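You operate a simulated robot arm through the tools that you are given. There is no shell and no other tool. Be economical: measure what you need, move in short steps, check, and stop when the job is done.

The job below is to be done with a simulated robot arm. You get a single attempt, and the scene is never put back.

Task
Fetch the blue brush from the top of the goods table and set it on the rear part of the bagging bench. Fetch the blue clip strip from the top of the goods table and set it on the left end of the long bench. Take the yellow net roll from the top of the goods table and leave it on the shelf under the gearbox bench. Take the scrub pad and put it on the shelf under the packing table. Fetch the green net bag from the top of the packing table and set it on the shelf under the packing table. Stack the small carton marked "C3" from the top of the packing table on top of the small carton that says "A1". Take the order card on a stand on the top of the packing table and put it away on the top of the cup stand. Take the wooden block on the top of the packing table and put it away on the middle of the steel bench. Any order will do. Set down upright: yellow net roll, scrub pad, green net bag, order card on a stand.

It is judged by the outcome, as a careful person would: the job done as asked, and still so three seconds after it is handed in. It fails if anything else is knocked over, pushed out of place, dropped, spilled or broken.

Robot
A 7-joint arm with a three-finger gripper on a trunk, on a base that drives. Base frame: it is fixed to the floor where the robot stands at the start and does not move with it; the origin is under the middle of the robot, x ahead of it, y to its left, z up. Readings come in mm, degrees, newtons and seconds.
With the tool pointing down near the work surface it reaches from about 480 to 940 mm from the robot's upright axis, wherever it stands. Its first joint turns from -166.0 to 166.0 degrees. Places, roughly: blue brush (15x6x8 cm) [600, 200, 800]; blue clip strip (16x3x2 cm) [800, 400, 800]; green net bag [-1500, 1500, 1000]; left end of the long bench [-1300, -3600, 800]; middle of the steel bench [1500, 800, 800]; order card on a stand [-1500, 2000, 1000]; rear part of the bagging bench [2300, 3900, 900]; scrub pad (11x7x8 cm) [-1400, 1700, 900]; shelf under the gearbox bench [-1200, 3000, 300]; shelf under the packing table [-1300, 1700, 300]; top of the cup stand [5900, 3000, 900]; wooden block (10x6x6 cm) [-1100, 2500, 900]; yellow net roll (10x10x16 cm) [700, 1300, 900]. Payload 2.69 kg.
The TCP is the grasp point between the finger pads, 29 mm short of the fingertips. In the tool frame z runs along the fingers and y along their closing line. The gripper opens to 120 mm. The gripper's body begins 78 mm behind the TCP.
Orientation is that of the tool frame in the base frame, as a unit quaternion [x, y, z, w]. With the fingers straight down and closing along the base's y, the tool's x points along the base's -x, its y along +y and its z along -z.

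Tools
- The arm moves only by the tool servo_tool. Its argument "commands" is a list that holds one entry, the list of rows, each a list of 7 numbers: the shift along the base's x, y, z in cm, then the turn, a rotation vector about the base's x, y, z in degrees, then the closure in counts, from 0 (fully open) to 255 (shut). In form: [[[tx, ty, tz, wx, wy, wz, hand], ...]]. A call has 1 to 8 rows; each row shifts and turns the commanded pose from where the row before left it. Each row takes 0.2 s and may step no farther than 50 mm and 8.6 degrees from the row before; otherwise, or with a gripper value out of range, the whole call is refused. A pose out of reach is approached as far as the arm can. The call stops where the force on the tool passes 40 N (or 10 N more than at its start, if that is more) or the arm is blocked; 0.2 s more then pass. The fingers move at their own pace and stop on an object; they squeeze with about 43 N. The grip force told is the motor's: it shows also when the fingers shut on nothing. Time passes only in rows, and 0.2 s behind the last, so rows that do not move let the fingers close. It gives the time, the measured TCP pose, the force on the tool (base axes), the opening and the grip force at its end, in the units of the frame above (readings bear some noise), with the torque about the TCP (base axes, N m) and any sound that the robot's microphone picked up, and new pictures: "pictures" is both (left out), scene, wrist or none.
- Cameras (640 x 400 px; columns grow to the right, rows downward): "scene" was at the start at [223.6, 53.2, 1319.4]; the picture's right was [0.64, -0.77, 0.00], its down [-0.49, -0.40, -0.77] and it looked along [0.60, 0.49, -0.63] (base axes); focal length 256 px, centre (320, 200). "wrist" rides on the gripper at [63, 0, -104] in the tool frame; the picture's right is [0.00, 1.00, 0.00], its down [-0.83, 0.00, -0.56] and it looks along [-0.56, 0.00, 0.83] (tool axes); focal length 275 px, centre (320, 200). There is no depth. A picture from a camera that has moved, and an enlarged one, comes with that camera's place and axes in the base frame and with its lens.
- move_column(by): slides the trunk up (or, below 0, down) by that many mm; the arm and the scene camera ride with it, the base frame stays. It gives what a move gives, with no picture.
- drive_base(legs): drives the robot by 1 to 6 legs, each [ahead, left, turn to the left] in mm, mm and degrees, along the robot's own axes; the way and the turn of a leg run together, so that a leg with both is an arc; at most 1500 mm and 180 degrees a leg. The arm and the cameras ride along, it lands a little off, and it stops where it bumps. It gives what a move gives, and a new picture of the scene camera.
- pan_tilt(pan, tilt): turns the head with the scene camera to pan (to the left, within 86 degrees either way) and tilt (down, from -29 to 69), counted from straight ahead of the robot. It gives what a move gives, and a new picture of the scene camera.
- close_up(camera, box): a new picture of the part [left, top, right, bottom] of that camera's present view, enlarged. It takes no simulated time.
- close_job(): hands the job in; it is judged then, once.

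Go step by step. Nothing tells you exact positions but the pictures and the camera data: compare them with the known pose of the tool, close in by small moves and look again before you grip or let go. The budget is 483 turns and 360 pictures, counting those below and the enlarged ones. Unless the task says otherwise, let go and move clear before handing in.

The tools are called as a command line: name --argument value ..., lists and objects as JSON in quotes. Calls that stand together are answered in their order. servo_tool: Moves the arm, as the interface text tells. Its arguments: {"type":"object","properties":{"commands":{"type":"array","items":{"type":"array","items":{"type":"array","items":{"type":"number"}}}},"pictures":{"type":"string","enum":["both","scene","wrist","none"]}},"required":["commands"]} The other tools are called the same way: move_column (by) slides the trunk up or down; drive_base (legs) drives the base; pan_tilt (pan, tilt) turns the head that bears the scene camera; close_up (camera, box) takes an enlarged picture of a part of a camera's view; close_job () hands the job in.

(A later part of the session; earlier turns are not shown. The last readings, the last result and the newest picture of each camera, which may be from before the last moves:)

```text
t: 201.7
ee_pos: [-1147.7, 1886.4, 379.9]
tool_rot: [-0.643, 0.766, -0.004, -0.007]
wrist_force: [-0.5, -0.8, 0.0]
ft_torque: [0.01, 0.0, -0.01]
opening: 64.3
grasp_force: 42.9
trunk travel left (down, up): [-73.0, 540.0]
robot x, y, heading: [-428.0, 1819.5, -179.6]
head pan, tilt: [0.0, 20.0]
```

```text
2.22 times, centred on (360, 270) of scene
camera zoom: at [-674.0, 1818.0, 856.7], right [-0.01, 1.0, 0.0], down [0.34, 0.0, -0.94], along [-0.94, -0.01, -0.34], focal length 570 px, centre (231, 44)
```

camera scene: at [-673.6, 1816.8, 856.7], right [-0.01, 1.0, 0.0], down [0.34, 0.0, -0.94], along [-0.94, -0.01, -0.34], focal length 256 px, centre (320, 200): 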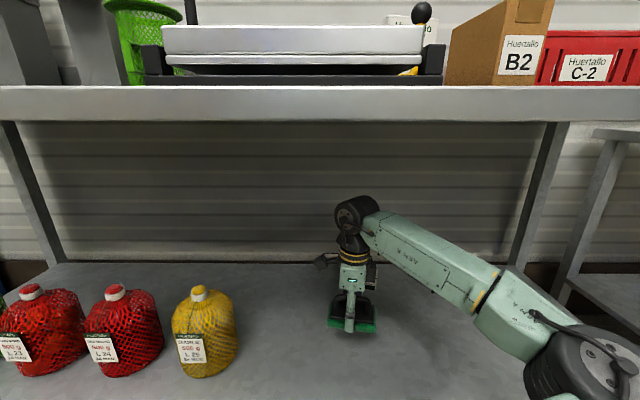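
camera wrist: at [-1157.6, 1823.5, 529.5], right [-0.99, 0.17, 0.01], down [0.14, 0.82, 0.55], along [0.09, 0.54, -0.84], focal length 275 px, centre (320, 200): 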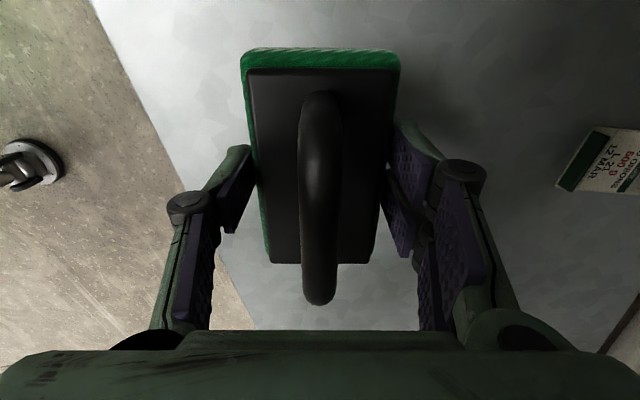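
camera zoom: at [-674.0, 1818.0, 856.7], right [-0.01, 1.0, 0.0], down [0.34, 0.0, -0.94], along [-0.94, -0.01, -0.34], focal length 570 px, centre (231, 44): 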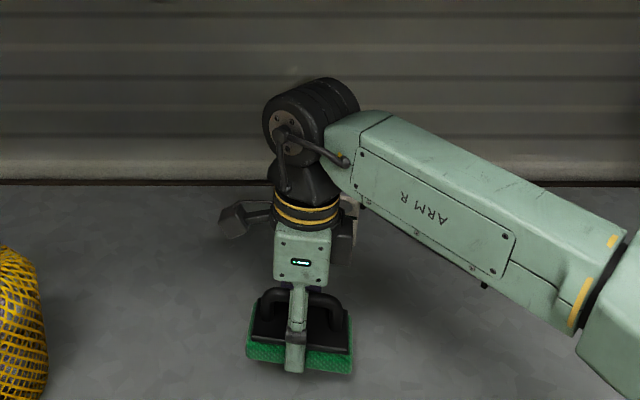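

servo_tool --commands '[[[0, 0, -0.5, 0, 0, 0, 255], [0, 0, -0.5, 0, 0, 0, 255], [0, 0, 0, 0, 0, 0, 255]]]' --pictures "none"

servo_tool --commands '[[[0, 0, -0.5, 0, 0, 0, 255], [0, 0, 0, 0, 0, 0, 255]]]' --pictures "none"

close_up --camera "scene" --box '[280, 180, 440, 360]'

```text
t: 202.5
ee_pos: [-1148.7, 1885.5, 369.6]
tool_rot: [-0.642, 0.766, -0.003, -0.006]
wrist_force: [0.4, -0.3, -0.9]
ft_torque: [-0.01, 0.01, 0.0]
opening: 64.2
grasp_force: 42.8
trunk travel left (down, up): [-73.0, 540.0]
robot x, y, heading: [-430.3, 1817.6, -179.4]
head pan, tilt: [0.0, 20.0]
```

```text
t: 203.1
ee_pos: [-1148.5, 1887.1, 362.6]
tool_rot: [-0.643, 0.766, -0.003, -0.005]
wrist_force: [0.2, -0.2, -0.5]
ft_torque: [0.02, -0.03, -0.01]
opening: 64.0
grasp_force: 43.1
trunk travel left (down, up): [-73.0, 540.0]
robot x, y, heading: [-429.6, 1820.9, -179.6]
head pan, tilt: [0.0, 20.0]
```

```text
2.22 times, centred on (360, 270) of scene
camera zoom: at [-673.9, 1817.8, 856.7], right [-0.01, 1.0, 0.0], down [0.34, 0.0, -0.94], along [-0.94, -0.01, -0.34], focal length 570 px, centre (231, 44)
```

zoom: 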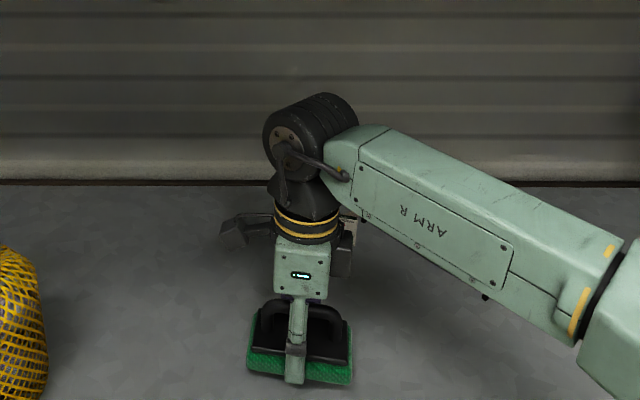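

servo_tool --commands '[[[0, 0, -0.5, 0, 0, 0, 255], [0, 0, -0.5, 0, 0, 0, 255], [0, 0, 0, 0, 0, 0, 255]]]' --pictures "none"

servo_tool --commands '[[[0, 0, -0.5, 0, 0, 0, 255], [0, 0, 0, 0, 0, 0, 255]]]' --pictures "none"

servo_tool --commands '[[[0, 0, -0.5, 0, 0, 0, 255], [0, 0, 0, 0, 0, 0, 255]]]' --pictures "wrist"

```text
t: 203.9
ee_pos: [-1148.0, 1885.3, 354.5]
tool_rot: [-0.643, 0.766, -0.003, -0.007]
wrist_force: [-1.4, 0.4, -1.0]
ft_torque: [0.02, 0.0, -0.01]
opening: 64.2
grasp_force: 43.1
trunk travel left (down, up): [-73.0, 540.0]
robot x, y, heading: [-432.4, 1819.8, -179.5]
head pan, tilt: [0.0, 20.0]
```

```text
t: 204.5
ee_pos: [-1147.5, 1885.6, 349.8]
tool_rot: [-0.643, 0.766, -0.003, -0.007]
wrist_force: [-0.5, -0.6, -1.0]
ft_torque: [0.01, -0.03, 0.0]
opening: 64.3
grasp_force: 42.9
trunk travel left (down, up): [-73.0, 540.0]
robot x, y, heading: [-430.8, 1819.3, -179.5]
head pan, tilt: [0.0, 20.0]
```

```text
t: 205.1
ee_pos: [-1149.5, 1886.0, 345.0]
tool_rot: [-0.643, 0.766, -0.003, -0.006]
wrist_force: [-0.5, -0.3, -0.6]
ft_torque: [0.01, 0.0, -0.03]
opening: 64.4
grasp_force: 43.3
trunk travel left (down, up): [-73.0, 540.0]
robot x, y, heading: [-432.9, 1820.3, -179.6]
head pan, tilt: [0.0, 20.0]
camera wrist: at [-1158.3, 1824.2, 450.8], right [-0.99, 0.17, 0.0], down [0.14, 0.83, 0.55], along [0.09, 0.54, -0.84], focal length 275 px, centre (320, 200)
```

wrist: 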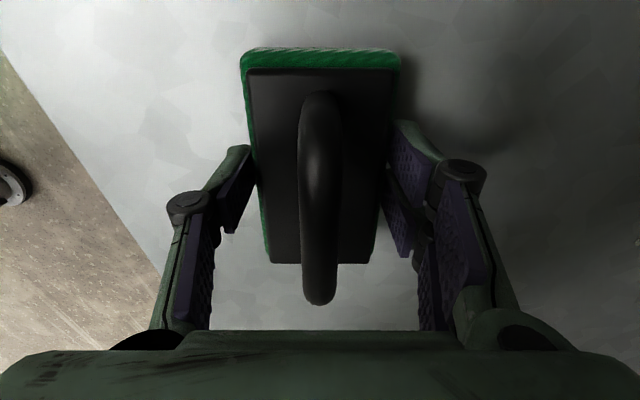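

servo_tool --commands '[[[0, 0, -0.5, 0, 0, 0, 255], [0, 0, -0.5, 0, 0, 0, 255], [0, 0, 0, 0, 0, 0, 255]]]' --pictures "none"

servo_tool --commands '[[[0, 0, -0.5, 0, 0, 0, 255], [0, 0, 0, 0, 0, 0, 255]]]' --pictures "none"

servo_tool --commands '[[[0, 0, -0.5, 0, 0, 0, 255], [0, 0, 0, 0, 0, 0, 255]]]' --pictures "wrist"

```text
t: 205.9
ee_pos: [-1147.4, 1885.7, 339.1]
tool_rot: [-0.643, 0.766, 0.0, -0.007]
wrist_force: [10.0, 0.7, 36.6]
ft_torque: [0.39, -1.28, -0.05]
opening: 64.4
grasp_force: 42.4
trunk travel left (down, up): [-73.0, 540.0]
robot x, y, heading: [-428.9, 1817.7, -179.4]
head pan, tilt: [0.0, 20.0]
```

```text
t: 206.2
ee_pos: [-1146.9, 1886.2, 338.1]
tool_rot: [-0.643, 0.766, -0.001, -0.007]
wrist_force: [0.0, 0.2, 3.4]
ft_torque: [-0.11, -0.13, 0.05]
opening: 63.9
grasp_force: 42.5
trunk travel left (down, up): [-73.0, 540.0]
robot x, y, heading: [-432.2, 1819.6, -179.8]
head pan, tilt: [0.0, 20.0]
stopped in row 1: the force on the tool passed its limit at 56 N (the readings are from after the stop); the commanded pose is now the measured one
```

```text
t: 206.6
ee_pos: [-1148.3, 1885.6, 336.7]
tool_rot: [-0.643, 0.766, 0.0, -0.009]
wrist_force: [1.0, 0.0, 5.5]
ft_torque: [-0.08, -0.19, -0.01]
opening: 64.2
grasp_force: 42.9
trunk travel left (down, up): [-73.0, 540.0]
robot x, y, heading: [-428.8, 1822.5, -179.7]
head pan, tilt: [0.0, 20.0]
stopped in row 2: the force on the tool passed its limit at 48 N (the readings are from after the stop); the commanded pose is now the measured one
camera wrist: at [-1157.5, 1823.6, 443.5], right [-0.99, 0.17, 0.01], down [0.15, 0.82, 0.55], along [0.08, 0.54, -0.84], focal length 275 px, centre (320, 200)
```

wrist: 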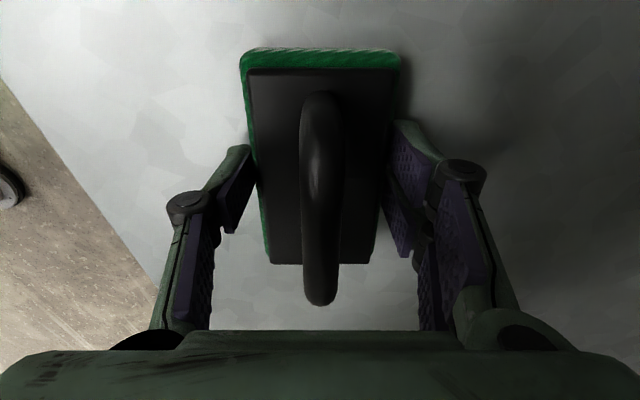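

The pad sits on the shelf (contact at TCP z≈338). Releasing and rising a little.

servo_tool --commands '[[[0, 0, 0.1, 0, 0, 0, 60], [0, 0, 0, 0, 0, 0, 45], [0, 0, 0, 0, 0, 0, 45], [0, 0, 2, 0, 0, 0, 45], [0, 0, 3, 0, 0, 0, 45], [0, 0, 4, 0, 0, 0, 45], [0, 0, 2, 0, 0, 0, 45]]]' --pictures "scene"

```text
t: 208.2
ee_pos: [-1148.2, 1884.2, 449.2]
tool_rot: [-0.643, 0.766, 0.002, -0.009]
wrist_force: [-0.8, -0.2, -0.4]
ft_torque: [0.01, -0.01, 0.0]
opening: 98.8
grasp_force: 0.0
trunk travel left (down, up): [-73.0, 540.0]
robot x, y, heading: [-430.6, 1820.6, -179.6]
head pan, tilt: [0.0, 20.0]
camera scene: at [-672.1, 1815.1, 856.7], right [-0.01, 1.0, 0.0], down [0.33, 0.01, -0.94], along [-0.94, -0.01, -0.33], focal length 256 px, centre (320, 200)
```

scene: 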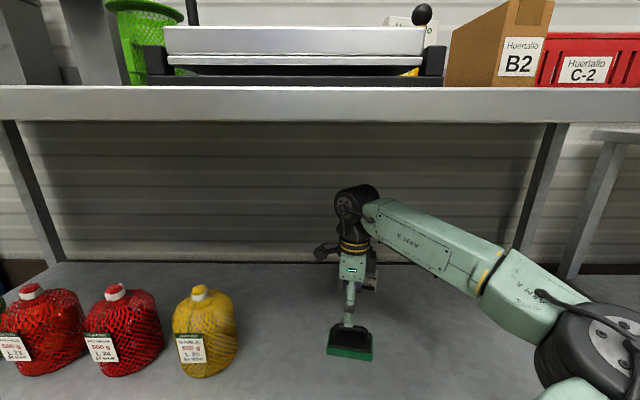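

The pad stands on the shelf. I'll back out, raise the trunk and move left to look at the green net bag.

drive_base --legs '[[-330, 0, 0]]'

move_column --by 400

move_column --by 140

pan_tilt --pan 0 --tilt 30

```text
t: 210.4
ee_pos: [-821.3, 1889.4, 448.0]
tool_rot: [-0.642, 0.767, 0.0, -0.009]
wrist_force: [-0.4, 0.0, 0.8]
ft_torque: [0.0, 0.02, 0.0]
opening: 99.0
grasp_force: 0.0
trunk travel left (down, up): [-73.0, 540.0]
robot x, y, heading: [-105.4, 1822.6, -179.8]
head pan, tilt: [0.0, 20.0]
camera scene: at [-346.6, 1819.5, 856.7], right [0.0, 1.0, 0.0], down [0.33, 0.0, -0.94], along [-0.94, 0.0, -0.33], focal length 256 px, centre (320, 200)
```

scene: 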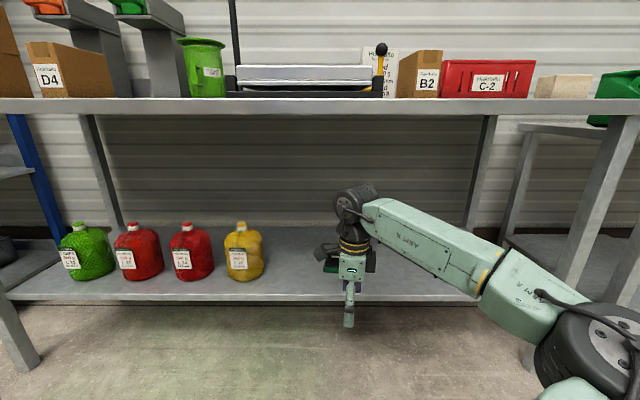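

```text
t: 214.2
ee_pos: [-822.2, 1889.1, 835.2]
tool_rot: [-0.642, 0.767, -0.002, -0.006]
wrist_force: [-0.1, -1.3, 0.6]
ft_torque: [0.02, 0.02, -0.03]
opening: 98.8
grasp_force: 0.1
trunk travel left (down, up): [-473.0, 140.0]
robot x, y, heading: [-105.3, 1823.0, -180.1]
head pan, tilt: [0.0, 20.0]
```

```text
t: 215.9
ee_pos: [-821.8, 1890.0, 975.4]
tool_rot: [-0.642, 0.766, -0.002, -0.006]
wrist_force: [-0.5, 0.0, 0.2]
ft_torque: [0.03, 0.0, 0.0]
opening: 99.0
grasp_force: 0.0
trunk travel left (down, up): [-613.0, 0.0]
robot x, y, heading: [-103.4, 1826.2, -179.6]
head pan, tilt: [0.0, 20.0]
```

```text
t: 216.6
ee_pos: [-822.6, 1889.6, 974.2]
tool_rot: [-0.642, 0.767, -0.003, -0.005]
wrist_force: [-0.2, -0.6, -0.1]
ft_torque: [-0.02, 0.0, -0.02]
opening: 99.0
grasp_force: 0.0
trunk travel left (down, up): [-613.0, 0.0]
robot x, y, heading: [-103.8, 1819.0, -179.9]
head pan, tilt: [0.0, 30.0]
camera scene: at [-348.2, 1820.2, 1371.7], right [0.0, 1.0, 0.0], down [0.5, 0.0, -0.87], along [-0.87, 0.0, -0.5], focal length 256 px, centre (320, 200)
```

scene: 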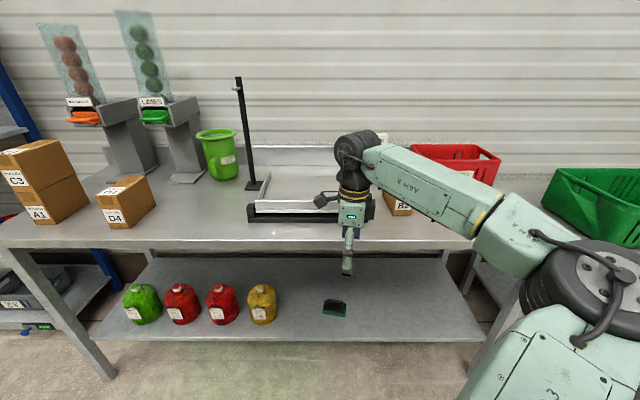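

I'll raise and shift the hand right and back a bit, then drive to stand left of the bag.

servo_tool --commands '[[[2, 3, 3, 0, 0, 0, 0], [2, 3, 3, 0, 0, 0, 0], [2, 3, 3, 0, 0, 0, 0], [2, 3, 3, 0, 0, 0, 0], [2, 3, 3, 0, 0, -2.5, 0], [1.5, 3, 3, 0, 0, -2.5, 0], [1.5, 3, 2, 0, 0, -2.5, 0], [1, 3, 2, 0, 0, -2.5, 0]]]' --pictures "none"

drive_base --legs '[[0, 750, 0]]'

```text
t: 218.4
ee_pos: [-688.7, 2142.2, 1132.2]
tool_rot: [-0.577, 0.813, -0.068, -0.048]
wrist_force: [-0.7, 0.7, -0.5]
ft_torque: [0.01, -0.01, -0.01]
opening: 119.9
grasp_force: 0.1
out of reach, approached as far as the arm can: row 8
trunk travel left (down, up): [-613.0, 0.0]
robot x, y, heading: [-102.4, 1821.7, -180.1]
head pan, tilt: [0.0, 30.0]
stopped in row 8: the arm was blocked; the commanded pose is now the measured one
```

```text
t: 224.6
ee_pos: [-687.0, 1406.5, 1132.4]
tool_rot: [-0.575, 0.814, -0.068, -0.049]
wrist_force: [-0.4, -0.2, -0.6]
ft_torque: [-0.01, -0.01, -0.03]
opening: 119.9
grasp_force: 0.0
trunk travel left (down, up): [-613.0, 0.0]
robot x, y, heading: [-102.6, 1082.8, 179.9]
head pan, tilt: [0.0, 30.0]
camera scene: at [-348.4, 1083.5, 1371.7], right [0.0, 1.0, 0.0], down [0.5, 0.0, -0.87], along [-0.87, 0.0, -0.5], focal length 256 px, centre (320, 200)
```

scene: 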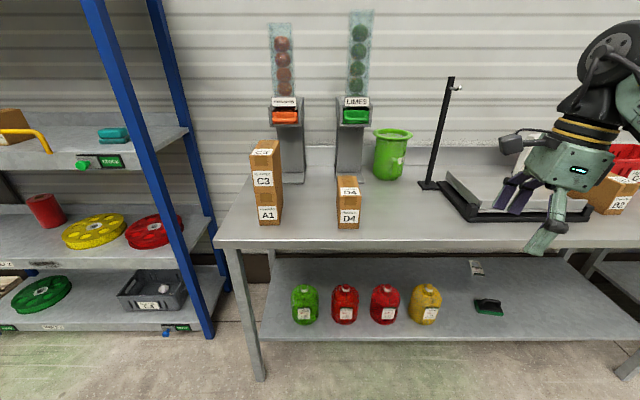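

The arm is near its limits in this yaw, so I'll instead take the bag by its front handle with the tool pitched forward. First I'll bring the tool back to a plain forward posture.

servo_tool --commands '[[[0, -2, 0, 0.47, 0.65, 7.8, 0], [0, -2, 0, 0.47, 0.65, 7.8, 0], [0, -2, 0, 0.47, 0.65, 7.8, 0], [0, -2, 0, 0.47, 0.65, 7.8, 0], [0, -2, -1, 0.47, 0.65, 7.8, 0], [0, -2, -1, 0.47, 0.65, 7.8, 0], [0, -2, -1, 0.47, 0.65, 7.8, 0], [0, -2, -1, 0.47, 0.65, 7.8, 0]]]' --pictures "none"

servo_tool --commands '[[[0, 0, 0, 0.47, 0.65, 7.8, 0], [0, 0, 0, 0.47, 0.65, 7.8, 0], [0, 0, 0, 0.47, 0.65, 7.8, 0], [0, 0, 0, 0.47, 0.65, 7.8, 0], [0, 0, 0, 0.47, 0.65, 7.8, 0], [0, 0, 0, 0.47, 0.65, 7.8, 0], [0, 0, 0, 0, 0, 0, 0]]]' --pictures "both"

```text
t: 226.4
ee_pos: [-687.0, 1247.1, 1091.2]
tool_rot: [0.917, -0.397, 0.034, 0.023]
wrist_force: [0.6, -0.2, -0.4]
ft_torque: [0.03, 0.01, -0.03]
opening: 119.9
grasp_force: 0.0
trunk travel left (down, up): [-613.0, 0.0]
robot x, y, heading: [-103.0, 1082.2, 179.9]
head pan, tilt: [0.0, 30.0]
```

```text
t: 228.0
ee_pos: [-686.9, 1247.7, 1092.9]
tool_rot: [1.0, 0.001, -0.001, -0.001]
wrist_force: [0.6, -0.5, -0.4]
ft_torque: [-0.03, -0.01, -0.01]
opening: 120.1
grasp_force: 0.1
trunk travel left (down, up): [-613.0, 0.0]
robot x, y, heading: [-104.9, 1082.8, 180.0]
head pan, tilt: [0.0, 30.0]
camera scene: at [-348.4, 1083.6, 1371.6], right [0.0, 1.0, 0.0], down [0.5, 0.0, -0.87], along [-0.87, 0.0, -0.5], focal length 256 px, centre (320, 200)
camera wrist: at [-624.3, 1246.6, 1197.4], right [0.0, -1.0, 0.0], down [-0.83, 0.0, 0.56], along [-0.56, 0.0, -0.83], focal length 275 px, centre (320, 200)
```

scene: 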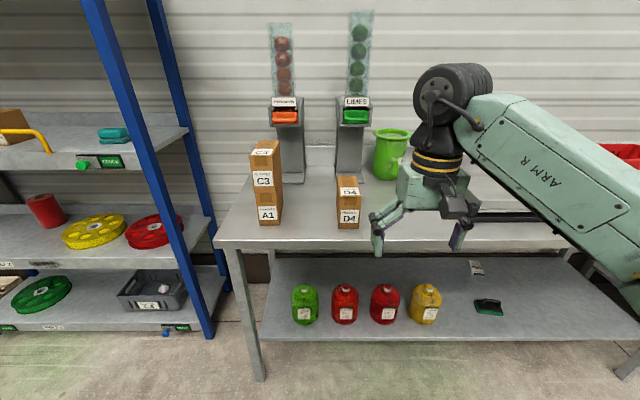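
wrist: 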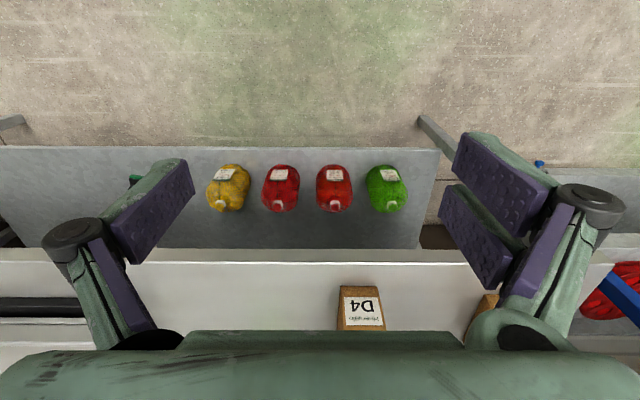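

close_up --camera "scene" --box '[350, 110, 430, 190]'

```text
5.00 times, centred on (390, 150) of scene
camera zoom: at [-348.4, 1083.6, 1371.6], right [0.0, 1.0, 0.0], down [0.5, 0.0, -0.87], along [-0.87, 0.0, -0.5], focal length 1282 px, centre (-30, 450)
```

zoom: 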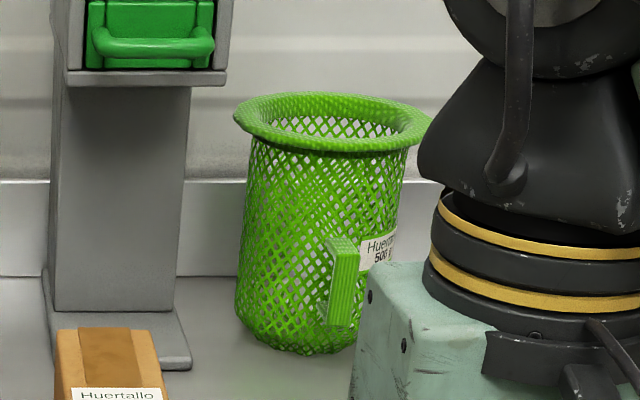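

The bag's handle bar faces the front at about z 905–985. I'll pitch the tool 45° forward and drive in front of the bag.

servo_tool --commands '[[[-4, 0, -1, 0, 7.5, 0, 0], [-4, 0, -1, 0, 7.5, 0, 0], [-4, 0, -1, 0, 7.5, 0, 0], [-4, 0, -1, 0, 7.5, 0, 0], [-3, 0, -1, 0, 7.5, 0, 60], [-3, 0, -1, 0, 7.5, 0, 60], [0, 0, 0, 0, 0, 0, 60]]]' --pictures "none"

drive_base --legs '[[0, -230, 0]]'

```text
t: 229.6
ee_pos: [-910.6, 1247.6, 1032.5]
tool_rot: [0.923, -0.001, -0.384, 0.0]
wrist_force: [-0.8, 0.8, 0.3]
ft_torque: [0.0, -0.03, -0.02]
opening: 91.8
grasp_force: 0.0
trunk travel left (down, up): [-613.0, 0.0]
robot x, y, heading: [-104.4, 1084.0, 180.0]
head pan, tilt: [0.0, 30.0]
```

```text
t: 232.0
ee_pos: [-909.9, 1478.7, 1031.8]
tool_rot: [0.924, -0.001, -0.383, 0.0]
wrist_force: [0.6, 0.9, -0.1]
ft_torque: [-0.03, 0.0, 0.0]
opening: 91.8
grasp_force: 0.0
trunk travel left (down, up): [-613.0, 0.0]
robot x, y, heading: [-104.5, 1317.5, 180.0]
head pan, tilt: [0.0, 30.0]
camera scene: at [-347.9, 1316.7, 1371.6], right [0.0, 1.0, 0.0], down [0.5, 0.0, -0.87], along [-0.87, 0.0, -0.5], focal length 256 px, centre (320, 200)
```

scene: 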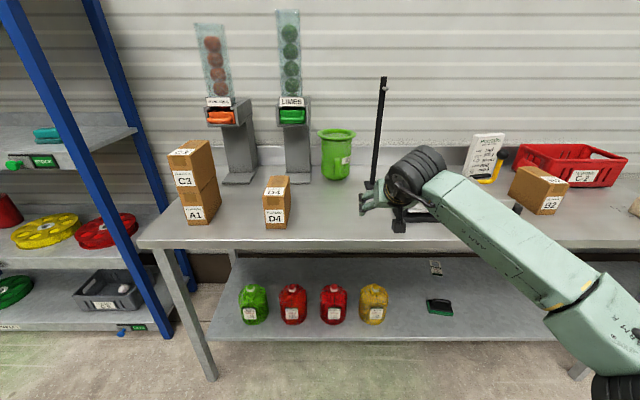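

servo_tool --commands '[[[0, -3.5, -1, 0, 0, 0, 60], [0, -3.5, -1, 0, 0, 0, 60], [0, -2.5, -1, 0, 0, 0, 60], [0, 0, 0, 0, 0, 0, 60]]]' --pictures "none"

drive_base --legs '[[250, 0, 0]]'

close_up --camera "wrist" --box '[0, 0, 640, 400]'

```text
t: 233.0
ee_pos: [-909.6, 1384.3, 1001.9]
tool_rot: [0.924, -0.001, -0.383, 0.0]
wrist_force: [0.7, -0.2, 0.1]
ft_torque: [0.01, 0.01, -0.01]
opening: 91.8
grasp_force: 0.0
trunk travel left (down, up): [-613.0, 0.0]
robot x, y, heading: [-104.9, 1316.7, 180.3]
head pan, tilt: [0.0, 30.0]
```

```text
t: 234.9
ee_pos: [-1161.8, 1384.6, 1000.7]
tool_rot: [0.924, -0.001, -0.382, 0.0]
wrist_force: [-0.2, 0.0, -1.2]
ft_torque: [0.01, -0.03, 0.02]
opening: 91.8
grasp_force: 0.1
trunk travel left (down, up): [-613.0, 0.0]
robot x, y, heading: [-354.3, 1319.4, 179.9]
head pan, tilt: [0.0, 30.0]
camera scene: at [-601.0, 1316.9, 1371.5], right [0.0, 1.0, 0.0], down [0.5, 0.0, -0.87], along [-0.87, 0.0, -0.5], focal length 256 px, centre (320, 200)
```

scene: 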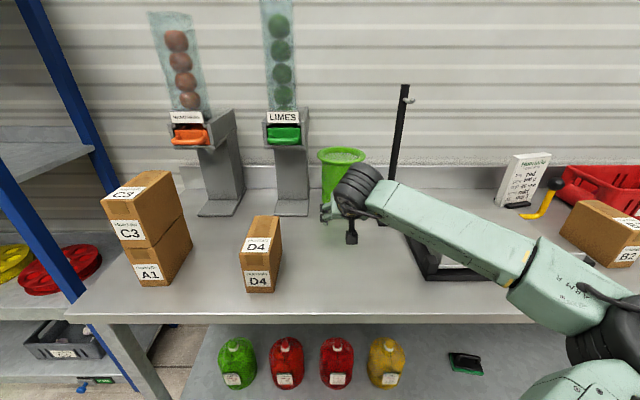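

```text
1.00 times, centred on (320, 200) of wrist (not enlarged: the box is as wide or as high as the picture)
camera zoom: at [-1043.7, 1384.3, 1031.8], right [0.0, -1.0, 0.0], down [-0.2, 0.0, 0.98], along [-0.98, 0.0, -0.2], focal length 275 px, centre (320, 200)
```

zoom: 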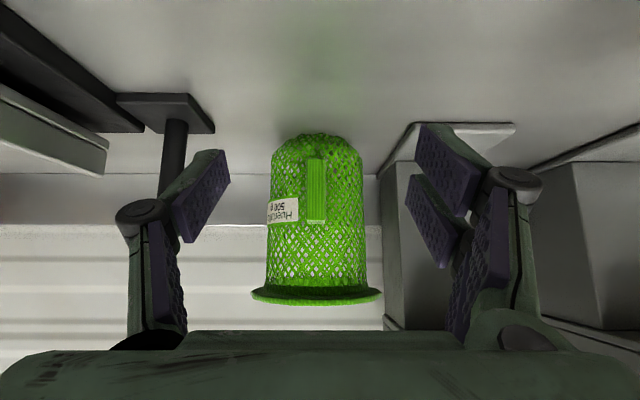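

A perfect view: the handle bar is centred at y≈1388, z≈936–1000. I'll lower slightly, drive nearer and slide the open jaws around the bar.

servo_tool --commands '[[[4, 0.2, -1.5, 0, 0, 0, 60], [4, 0.2, -1.5, 0, 0, 0, 60], [0, 0, 0, 0, 0, 0, 60]]]' --pictures "none"

drive_base --legs '[[150, 0, 0]]'

close_up --camera "wrist" --box '[0, 0, 640, 400]'

```text
t: 235.7
ee_pos: [-1080.3, 1390.5, 972.2]
tool_rot: [0.924, -0.001, -0.383, 0.0]
wrist_force: [-0.5, 0.1, 0.1]
ft_torque: [-0.04, -0.01, 0.01]
opening: 91.5
grasp_force: 0.1
trunk travel left (down, up): [-613.0, 0.0]
robot x, y, heading: [-352.0, 1318.6, 179.7]
head pan, tilt: [0.0, 30.0]
```

```text
t: 237.0
ee_pos: [-1231.8, 1390.9, 971.9]
tool_rot: [0.924, -0.001, -0.382, -0.001]
wrist_force: [-0.8, 1.2, -0.8]
ft_torque: [-0.01, 0.0, 0.0]
opening: 91.6
grasp_force: 0.0
trunk travel left (down, up): [-613.0, 0.0]
robot x, y, heading: [-504.4, 1319.3, 179.9]
head pan, tilt: [0.0, 30.0]
camera scene: at [-751.7, 1317.3, 1371.4], right [0.0, 1.0, 0.0], down [0.5, 0.0, -0.87], along [-0.87, 0.0, -0.5], focal length 256 px, centre (320, 200)
```

scene: 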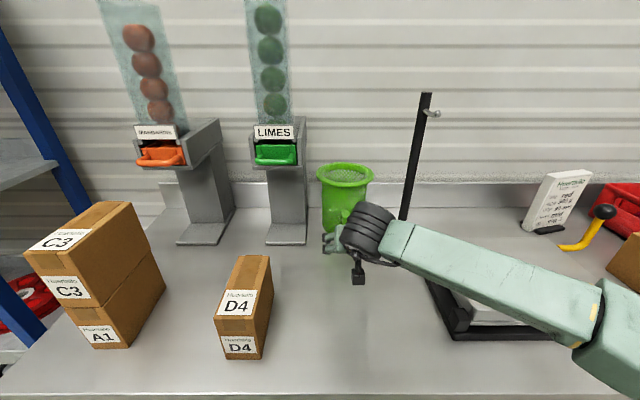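

```text
1.00 times, centred on (320, 200) of wrist (not enlarged: the box is as wide or as high as the picture)
camera zoom: at [-1113.4, 1390.1, 1002.0], right [0.0, -1.0, 0.0], down [-0.2, 0.0, 0.98], along [-0.98, 0.0, -0.2], focal length 275 px, centre (320, 200)
```

zoom: 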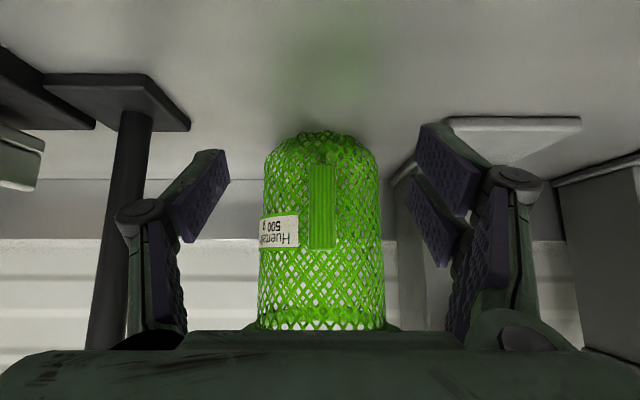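

servo_tool --commands '[[[-3, -0.1, 0, 0, 0, 0, 60], [-3, -0.1, -0.3, 0, 0, 0, 60], [0, 0, 0, 0, 0, 0, 60]]]' --pictures "wrist"

close_up --camera "scene" --box '[280, 130, 460, 310]'

```text
t: 237.8
ee_pos: [-1290.1, 1387.9, 970.2]
tool_rot: [0.924, -0.001, -0.383, -0.001]
wrist_force: [0.4, 0.4, -0.4]
ft_torque: [0.02, 0.01, 0.01]
opening: 91.7
grasp_force: 0.0
trunk travel left (down, up): [-613.0, 0.0]
robot x, y, heading: [-507.4, 1314.6, 179.9]
head pan, tilt: [0.0, 30.0]
camera wrist: at [-1171.3, 1387.6, 1000.2], right [0.0, -1.0, 0.0], down [-0.2, 0.0, 0.98], along [-0.98, 0.0, -0.2], focal length 275 px, centre (320, 200)
```

wrist: 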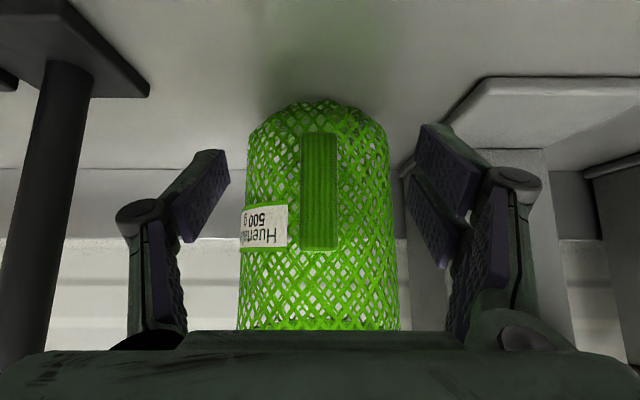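

```text
2.22 times, centred on (370, 220) of scene
camera zoom: at [-750.8, 1317.3, 1371.7], right [0.0, 1.0, 0.0], down [0.5, 0.0, -0.87], along [-0.87, 0.0, -0.5], focal length 570 px, centre (209, 156)
```

zoom: 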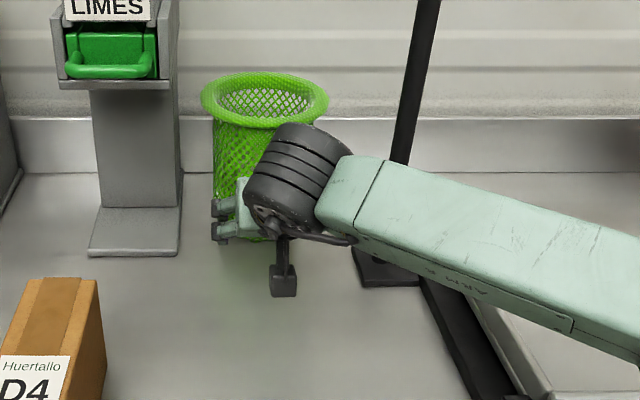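

The bar's outer face is at x≈−1322 and protrudes about 20 mm. I'll go in until the fingertips nearly touch the wall, then close.

servo_tool --commands '[[[-1.5, 0, 0, 0, 0, 0, 60], [-1.3, 0, -0.1, 0, 0, 0, 60], [0, 0, 0, 0, 0, 0, 120], [0, 0, 0, 0, 0, 0, 160], [0, 0, 0, 0, 0, 0, 160]]]' --pictures "wrist"

```text
t: 239.0
ee_pos: [-1318.4, 1387.7, 969.1]
tool_rot: [0.924, 0.0, -0.383, 0.0]
wrist_force: [-0.4, -0.9, 0.4]
ft_torque: [-0.01, 0.01, 0.02]
opening: 44.5
grasp_force: 0.3
trunk travel left (down, up): [-613.0, 0.0]
robot x, y, heading: [-505.9, 1317.7, 179.9]
head pan, tilt: [0.0, 30.0]
camera wrist: at [-1199.2, 1387.1, 999.2], right [0.0, -1.0, 0.0], down [-0.2, 0.0, 0.98], along [-0.98, 0.0, -0.2], focal length 275 px, centre (320, 200)
```

wrist: 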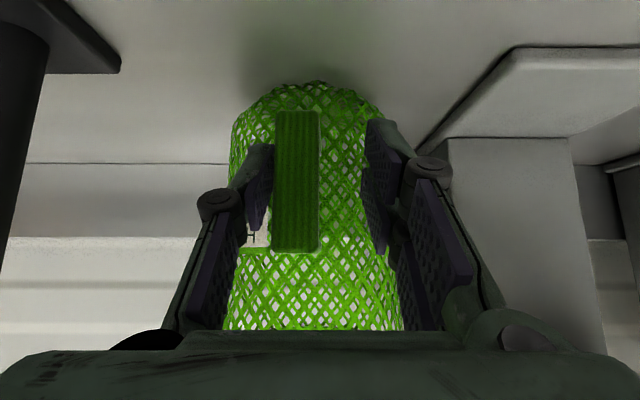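

The bar sits ~10 mm toward +y of the hand's centre. I'll shift to centre on it and close.

servo_tool --commands '[[[0.2, 0.9, 0, 0, 0, 0, 150], [0, 0, 0, 0, 0, 0, 170], [0, 0, 0, 0, 0, 0, 185]]]' --pictures "wrist"

```text
t: 239.8
ee_pos: [-1316.8, 1397.3, 968.9]
tool_rot: [0.924, -0.001, -0.383, 0.0]
wrist_force: [-1.4, -1.2, -0.2]
ft_torque: [0.0, 0.04, -0.01]
opening: 33.0
grasp_force: 0.0
trunk travel left (down, up): [-613.0, 0.0]
robot x, y, heading: [-505.0, 1319.1, 179.9]
head pan, tilt: [0.0, 30.0]
camera wrist: at [-1198.4, 1397.0, 998.6], right [0.0, -1.0, 0.0], down [-0.2, 0.0, 0.98], along [-0.98, 0.0, -0.2], focal length 275 px, centre (320, 200)
```

wrist: 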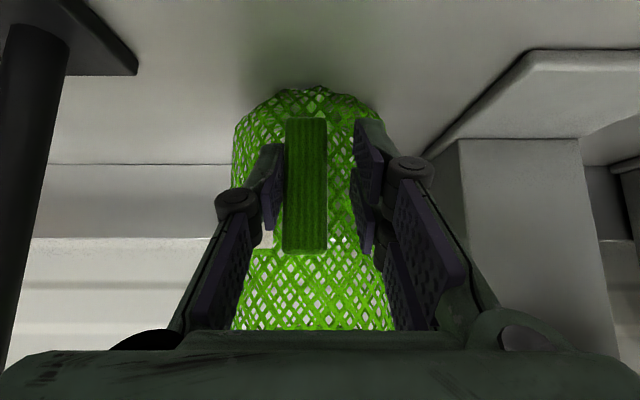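

servo_tool --commands '[[[0, 0.5, 0, 0, 0, 0, 200], [0, 0, 0, 0, 0, 0, 255], [0, 0, 0, 0, 0, 0, 255], [0, 0, 0, 0, 0, 0, 255]]]' --pictures "wrist"

```text
t: 240.8
ee_pos: [-1316.6, 1402.1, 968.7]
tool_rot: [0.924, -0.001, -0.383, 0.0]
wrist_force: [-0.1, -0.3, 1.2]
ft_torque: [-0.13, 0.11, 0.05]
opening: 18.5
grasp_force: 41.4
trunk travel left (down, up): [-613.0, 0.0]
robot x, y, heading: [-504.4, 1317.3, 180.0]
head pan, tilt: [0.0, 30.0]
camera wrist: at [-1198.1, 1401.4, 998.8], right [0.0, -1.0, 0.0], down [-0.19, 0.0, 0.98], along [-0.98, 0.0, -0.19], focal length 275 px, centre (320, 200)
```

wrist: 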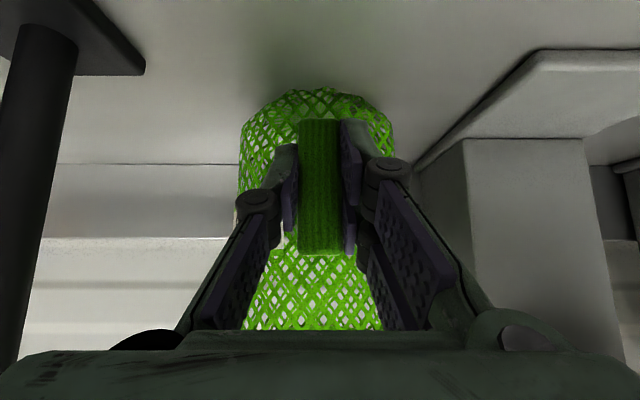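

Gripped on the bar (18.5 mm). I'll lift a little and check that the bag stays upright.

servo_tool --commands '[[[0, 0, 1.5, 0, 0, 0, 255], [0, 0, 2.5, 0, 0, 0, 255], [0, 0, 0, 0, 0, 0, 255]]]' --pictures "both"

```text
t: 241.6
ee_pos: [-1315.9, 1403.0, 1009.0]
tool_rot: [0.924, 0.0, -0.383, 0.0]
wrist_force: [-0.3, -0.3, 0.4]
ft_torque: [-0.01, -0.02, 0.0]
opening: 18.3
grasp_force: 43.1
trunk travel left (down, up): [-613.0, 0.0]
robot x, y, heading: [-507.4, 1318.2, 179.9]
head pan, tilt: [0.0, 30.0]
camera scene: at [-751.0, 1317.3, 1371.6], right [0.0, 1.0, 0.0], down [0.5, 0.0, -0.87], along [-0.87, 0.0, -0.5], focal length 256 px, centre (320, 200)
camera wrist: at [-1198.2, 1400.9, 1037.9], right [0.0, -1.0, 0.0], down [-0.2, 0.0, 0.98], along [-0.98, 0.0, -0.2], focal length 275 px, centre (320, 200)
```

scene: 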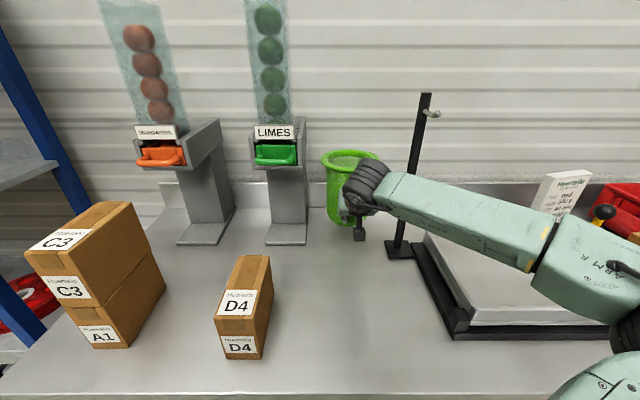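
wrist: 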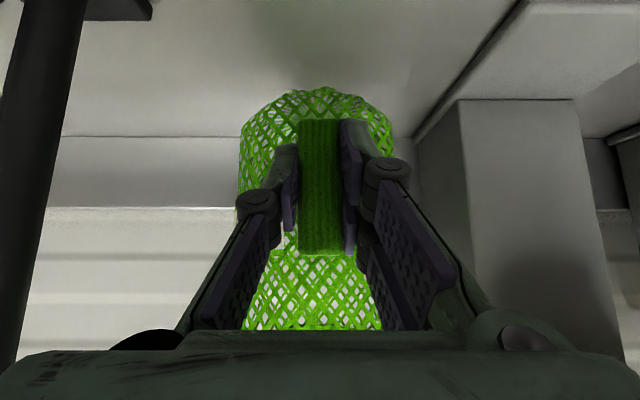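

The bag lifts rigidly and upright. I'll raise it a bit more, back away and pull it in, so that it clears the table edge.

servo_tool --commands '[[[0, 0, 2.5, 0, 0, 0, 255], [0, 0, 2.5, 0, 0, 0, 255], [2, 0, 0, 0, 0, 0, 255], [3, 0, 0, 0, 0, 0, 255], [3, 0, 0, 0, 0, 0, 255], [3, 0, 0, 0, 0, 0, 255], [2, 0, 0, 0, 0, 0, 255]]]' --pictures "none"

drive_base --legs '[[-430, 0, 0], [0, -330, 0]]'

```text
t: 243.2
ee_pos: [-1187.0, 1402.1, 1057.6]
tool_rot: [0.924, 0.0, -0.383, 0.0]
wrist_force: [0.8, 0.7, -1.3]
ft_torque: [0.01, -0.05, -0.03]
opening: 18.4
grasp_force: 43.0
trunk travel left (down, up): [-613.0, 0.0]
robot x, y, heading: [-508.4, 1317.9, 179.8]
head pan, tilt: [0.0, 30.0]
```

```text
t: 248.6
ee_pos: [-758.5, 1731.3, 1058.4]
tool_rot: [0.924, -0.003, -0.383, -0.001]
wrist_force: [0.8, 0.0, -0.2]
ft_torque: [-0.04, -0.04, 0.0]
opening: 18.5
grasp_force: 43.3
trunk travel left (down, up): [-613.0, 0.0]
robot x, y, heading: [-73.0, 1642.9, 179.8]
head pan, tilt: [0.0, 30.0]
camera scene: at [-321.6, 1644.8, 1371.6], right [0.01, 1.0, 0.0], down [0.5, 0.0, -0.87], along [-0.87, 0.0, -0.5], focal length 256 px, centre (320, 200)
```

scene: 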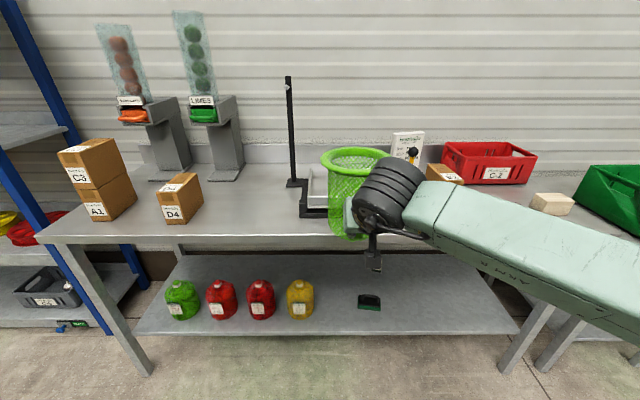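

move_column --by -400

move_column --by -190

pan_tilt --pan 0 --tilt 22

```text
t: 252.4
ee_pos: [-758.3, 1731.4, 657.3]
tool_rot: [0.924, -0.003, -0.382, -0.001]
wrist_force: [0.2, 0.3, -0.7]
ft_torque: [-0.04, -0.03, 0.0]
opening: 18.1
grasp_force: 43.1
trunk travel left (down, up): [-213.0, 400.0]
robot x, y, heading: [-72.3, 1643.3, 179.8]
head pan, tilt: [0.0, 30.0]
```

```text
t: 254.7
ee_pos: [-757.7, 1730.7, 528.5]
tool_rot: [0.923, -0.002, -0.385, -0.001]
wrist_force: [0.7, 0.4, 0.2]
ft_torque: [0.01, -0.02, 0.04]
opening: 18.4
grasp_force: 43.6
trunk travel left (down, up): [-79.0, 535.0]
robot x, y, heading: [-75.5, 1642.7, 179.5]
head pan, tilt: [0.0, 30.0]
stopped: the arm was blocked; the commanded pose is now the measured one
```

```text
t: 255.4
ee_pos: [-756.8, 1730.1, 528.9]
tool_rot: [0.923, -0.002, -0.386, -0.001]
wrist_force: [0.0, 0.3, 0.2]
ft_torque: [-0.02, -0.02, -0.04]
opening: 18.6
grasp_force: 43.1
trunk travel left (down, up): [-79.0, 535.0]
robot x, y, heading: [-76.0, 1643.3, 179.7]
head pan, tilt: [0.0, 22.0]
camera scene: at [-321.1, 1644.6, 853.4], right [0.01, 1.0, 0.0], down [0.37, 0.0, -0.93], along [-0.93, 0.0, -0.37], focal length 256 px, centre (320, 200)
```

scene: 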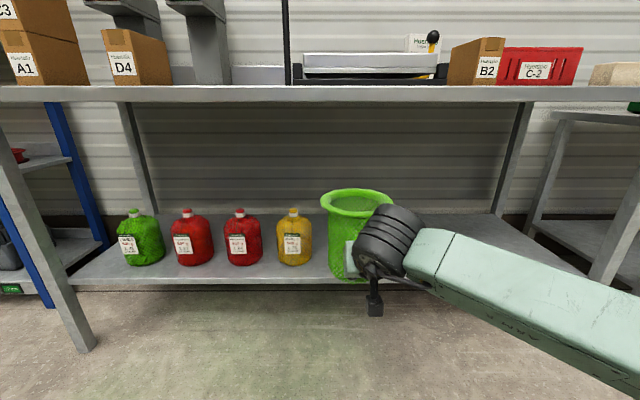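

The column stopped at its low limit for this arm pose; the rest I'll do with the arm. Driving the bag in over the shelf now.

drive_base --legs '[[290, 0, 0]]'

servo_tool --commands '[[[0, 0, -3, 0, 0, 0, 255], [0, 0, -3, 0, 0, 0, 255], [0, 0, -3, 0, 0, 0, 255], [0, 0, 0, 0, 0, 0, 255]]]' --pictures "scene"

```text
t: 257.4
ee_pos: [-1051.8, 1735.7, 529.0]
tool_rot: [0.923, -0.003, -0.385, -0.001]
wrist_force: [0.2, 1.1, 0.5]
ft_torque: [0.03, -0.04, -0.02]
opening: 17.9
grasp_force: 42.5
trunk travel left (down, up): [-79.0, 535.0]
robot x, y, heading: [-369.6, 1649.7, 179.6]
head pan, tilt: [0.0, 22.0]
camera scene: at [-614.5, 1647.8, 853.4], right [0.01, 1.0, 0.0], down [0.37, 0.0, -0.93], along [-0.93, 0.01, -0.37], focal length 256 px, centre (320, 200)
```

scene: 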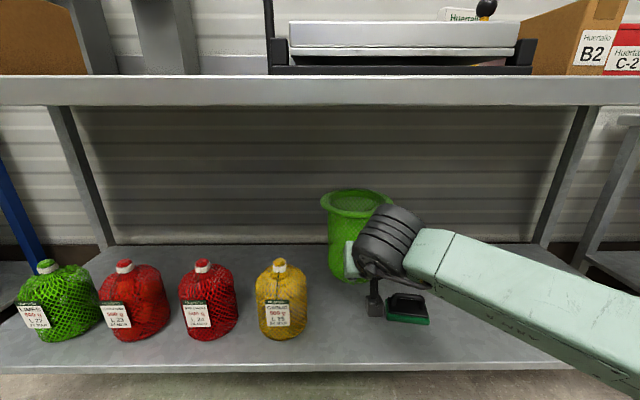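

```text
t: 258.4
ee_pos: [-1048.2, 1734.5, 436.5]
tool_rot: [0.923, -0.004, -0.384, -0.001]
wrist_force: [-0.4, -0.7, 0.0]
ft_torque: [-0.01, -0.04, 0.01]
opening: 18.4
grasp_force: 43.1
trunk travel left (down, up): [-79.0, 535.0]
robot x, y, heading: [-369.7, 1641.8, 179.2]
head pan, tilt: [0.0, 22.0]
camera scene: at [-614.5, 1649.0, 853.4], right [0.01, 1.0, 0.0], down [0.37, -0.01, -0.93], along [-0.93, 0.01, -0.37], focal length 256 px, centre (320, 200)
```

scene: 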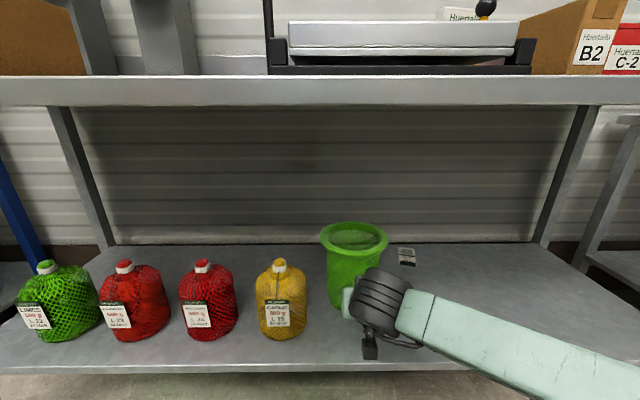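

servo_tool --commands '[[[0, 0, -1.5, 0, 0, 0, 255], [0, 0, -1, 0, 0, 0, 255], [0, 0, 0, 0, 0, 0, 255]]]' --pictures "none"

servo_tool --commands '[[[0, 0, -0.5, 0, 0, 0, 255], [0, 0, 0, 0, 0, 0, 255]]]' --pictures "scene"

```text
t: 259.2
ee_pos: [-1050.5, 1734.7, 413.5]
tool_rot: [0.923, -0.004, -0.385, 0.0]
wrist_force: [0.0, 0.4, -0.9]
ft_torque: [0.01, -0.02, -0.06]
opening: 18.2
grasp_force: 43.3
trunk travel left (down, up): [-79.0, 535.0]
robot x, y, heading: [-370.0, 1649.2, 179.5]
head pan, tilt: [0.0, 22.0]
```

```text
t: 259.8
ee_pos: [-1050.2, 1735.6, 408.5]
tool_rot: [0.923, -0.005, -0.384, 0.0]
wrist_force: [-0.4, -0.7, 0.1]
ft_torque: [-0.04, 0.01, 0.0]
opening: 18.2
grasp_force: 43.0
trunk travel left (down, up): [-79.0, 535.0]
robot x, y, heading: [-370.2, 1646.9, 179.3]
head pan, tilt: [0.0, 22.0]
camera scene: at [-614.5, 1648.4, 853.4], right [0.01, 1.0, 0.0], down [0.37, 0.0, -0.93], along [-0.93, 0.01, -0.37], focal length 256 px, centre (320, 200)
```

scene: 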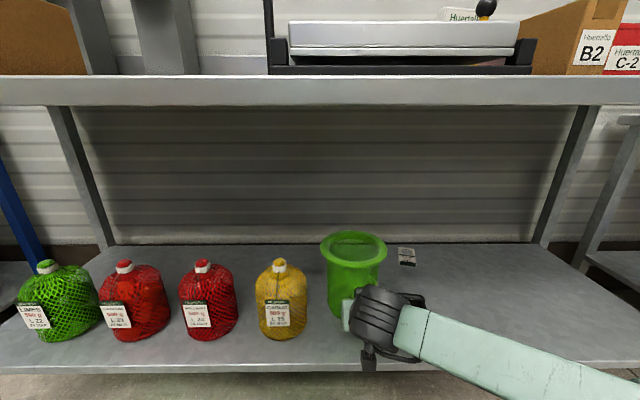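

servo_tool --commands '[[[0, 0, -0.5, 0, 0, 0, 255], [0, 0, 0, 0, 0, 0, 255]]]' --pictures "none"

servo_tool --commands '[[[0, 0, -0.4, 0, 0, 0, 255], [0, 0, 0, 0, 0, 0, 255]]]' --pictures "wrist"

```text
t: 260.4
ee_pos: [-1050.2, 1734.5, 403.4]
tool_rot: [0.923, -0.005, -0.385, -0.001]
wrist_force: [0.1, 0.0, 0.6]
ft_torque: [0.02, -0.04, -0.04]
opening: 18.2
grasp_force: 42.6
trunk travel left (down, up): [-79.0, 535.0]
robot x, y, heading: [-369.4, 1646.1, 179.7]
head pan, tilt: [0.0, 22.0]
```

```text
t: 261.0
ee_pos: [-1050.9, 1736.1, 399.6]
tool_rot: [0.923, -0.004, -0.385, -0.002]
wrist_force: [0.2, 0.0, 0.3]
ft_torque: [0.0, -0.02, -0.02]
opening: 18.4
grasp_force: 42.6
trunk travel left (down, up): [-79.0, 535.0]
robot x, y, heading: [-372.6, 1647.0, 179.4]
head pan, tilt: [0.0, 22.0]
camera wrist: at [-932.3, 1733.4, 429.1], right [-0.01, -1.0, 0.0], down [-0.19, 0.0, 0.98], along [-0.98, 0.01, -0.19], focal length 275 px, centre (320, 200)
```

wrist: 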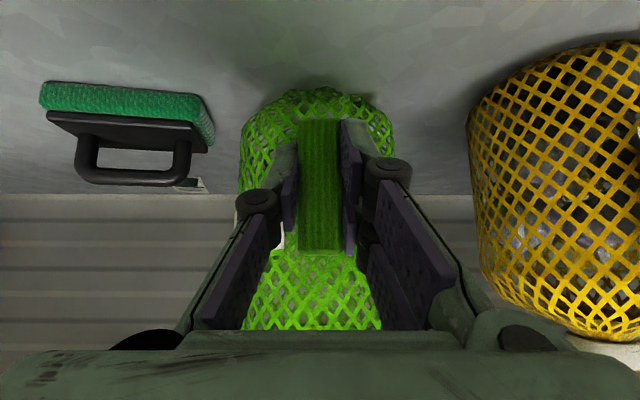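

servo_tool --commands '[[[0, 0, -0.4, 0, 0, 0, 255], [0, 0, 0, 0, 0, 0, 255]]]' --pictures "none"

servo_tool --commands '[[[0, 0, -0.3, 0, 0, 0, 255], [0, 0, 0, 0, 0, 0, 255]]]' --pictures "none"

servo_tool --commands '[[[0, 0, -0.3, 0, 0, 0, 255], [0, 0, 0, 0, 0, 0, 255]]]' --pictures "none"

```text
t: 261.6
ee_pos: [-1049.8, 1735.9, 395.5]
tool_rot: [0.923, -0.005, -0.385, -0.002]
wrist_force: [0.5, -0.6, -0.1]
ft_torque: [-0.01, -0.04, 0.01]
opening: 18.3
grasp_force: 42.8
trunk travel left (down, up): [-79.0, 535.0]
robot x, y, heading: [-373.8, 1647.5, 179.5]
head pan, tilt: [0.0, 22.0]
```

```text
t: 262.2
ee_pos: [-1052.1, 1736.6, 393.7]
tool_rot: [0.923, -0.004, -0.385, -0.002]
wrist_force: [0.9, 2.6, 6.3]
ft_torque: [-0.27, 0.41, -0.02]
opening: 18.3
grasp_force: 42.9
trunk travel left (down, up): [-79.0, 535.0]
robot x, y, heading: [-373.6, 1648.4, 179.2]
head pan, tilt: [0.0, 22.0]
```

```text
t: 262.8
ee_pos: [-1052.4, 1736.6, 393.0]
tool_rot: [0.922, -0.004, -0.387, -0.003]
wrist_force: [7.5, 4.4, 31.9]
ft_torque: [-0.6, 0.99, -0.09]
opening: 17.9
grasp_force: 42.6
trunk travel left (down, up): [-79.0, 535.0]
robot x, y, heading: [-370.5, 1646.7, 179.5]
head pan, tilt: [0.0, 22.0]
```

The bag stands on the shelf. I'll relax the push, open and withdraw straight back.

servo_tool --commands '[[[0, 0, 0.3, 0, 0, 0, 255], [0, 0, 0, 0, 0, 0, 200], [0, 0, 0, 0, 0, 0, 150], [0, 0, 0, 0, 0, 0, 130], [1, 0, 0.3, 0, 0, 0, 130], [3, 0, 0.5, 0, 0, 0, 130], [4, 0, 0.5, 0, 0, 0, 130]]]' --pictures "wrist"

```text
t: 264.4
ee_pos: [-1002.6, 1751.5, 417.3]
tool_rot: [0.923, -0.003, -0.384, 0.001]
wrist_force: [0.2, 0.1, -0.7]
ft_torque: [0.01, 0.01, 0.0]
opening: 58.8
grasp_force: 0.0
out of reach, approached as far as the arm can: row 7
trunk travel left (down, up): [-79.0, 535.0]
robot x, y, heading: [-374.1, 1647.8, 179.8]
head pan, tilt: [0.0, 22.0]
camera wrist: at [-885.0, 1750.5, 447.2], right [0.0, -1.0, 0.0], down [-0.19, 0.0, 0.98], along [-0.98, 0.0, -0.19], focal length 275 px, centre (320, 200)
```

wrist: 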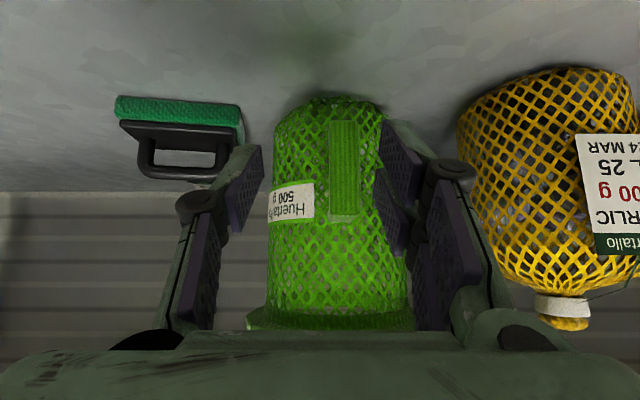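

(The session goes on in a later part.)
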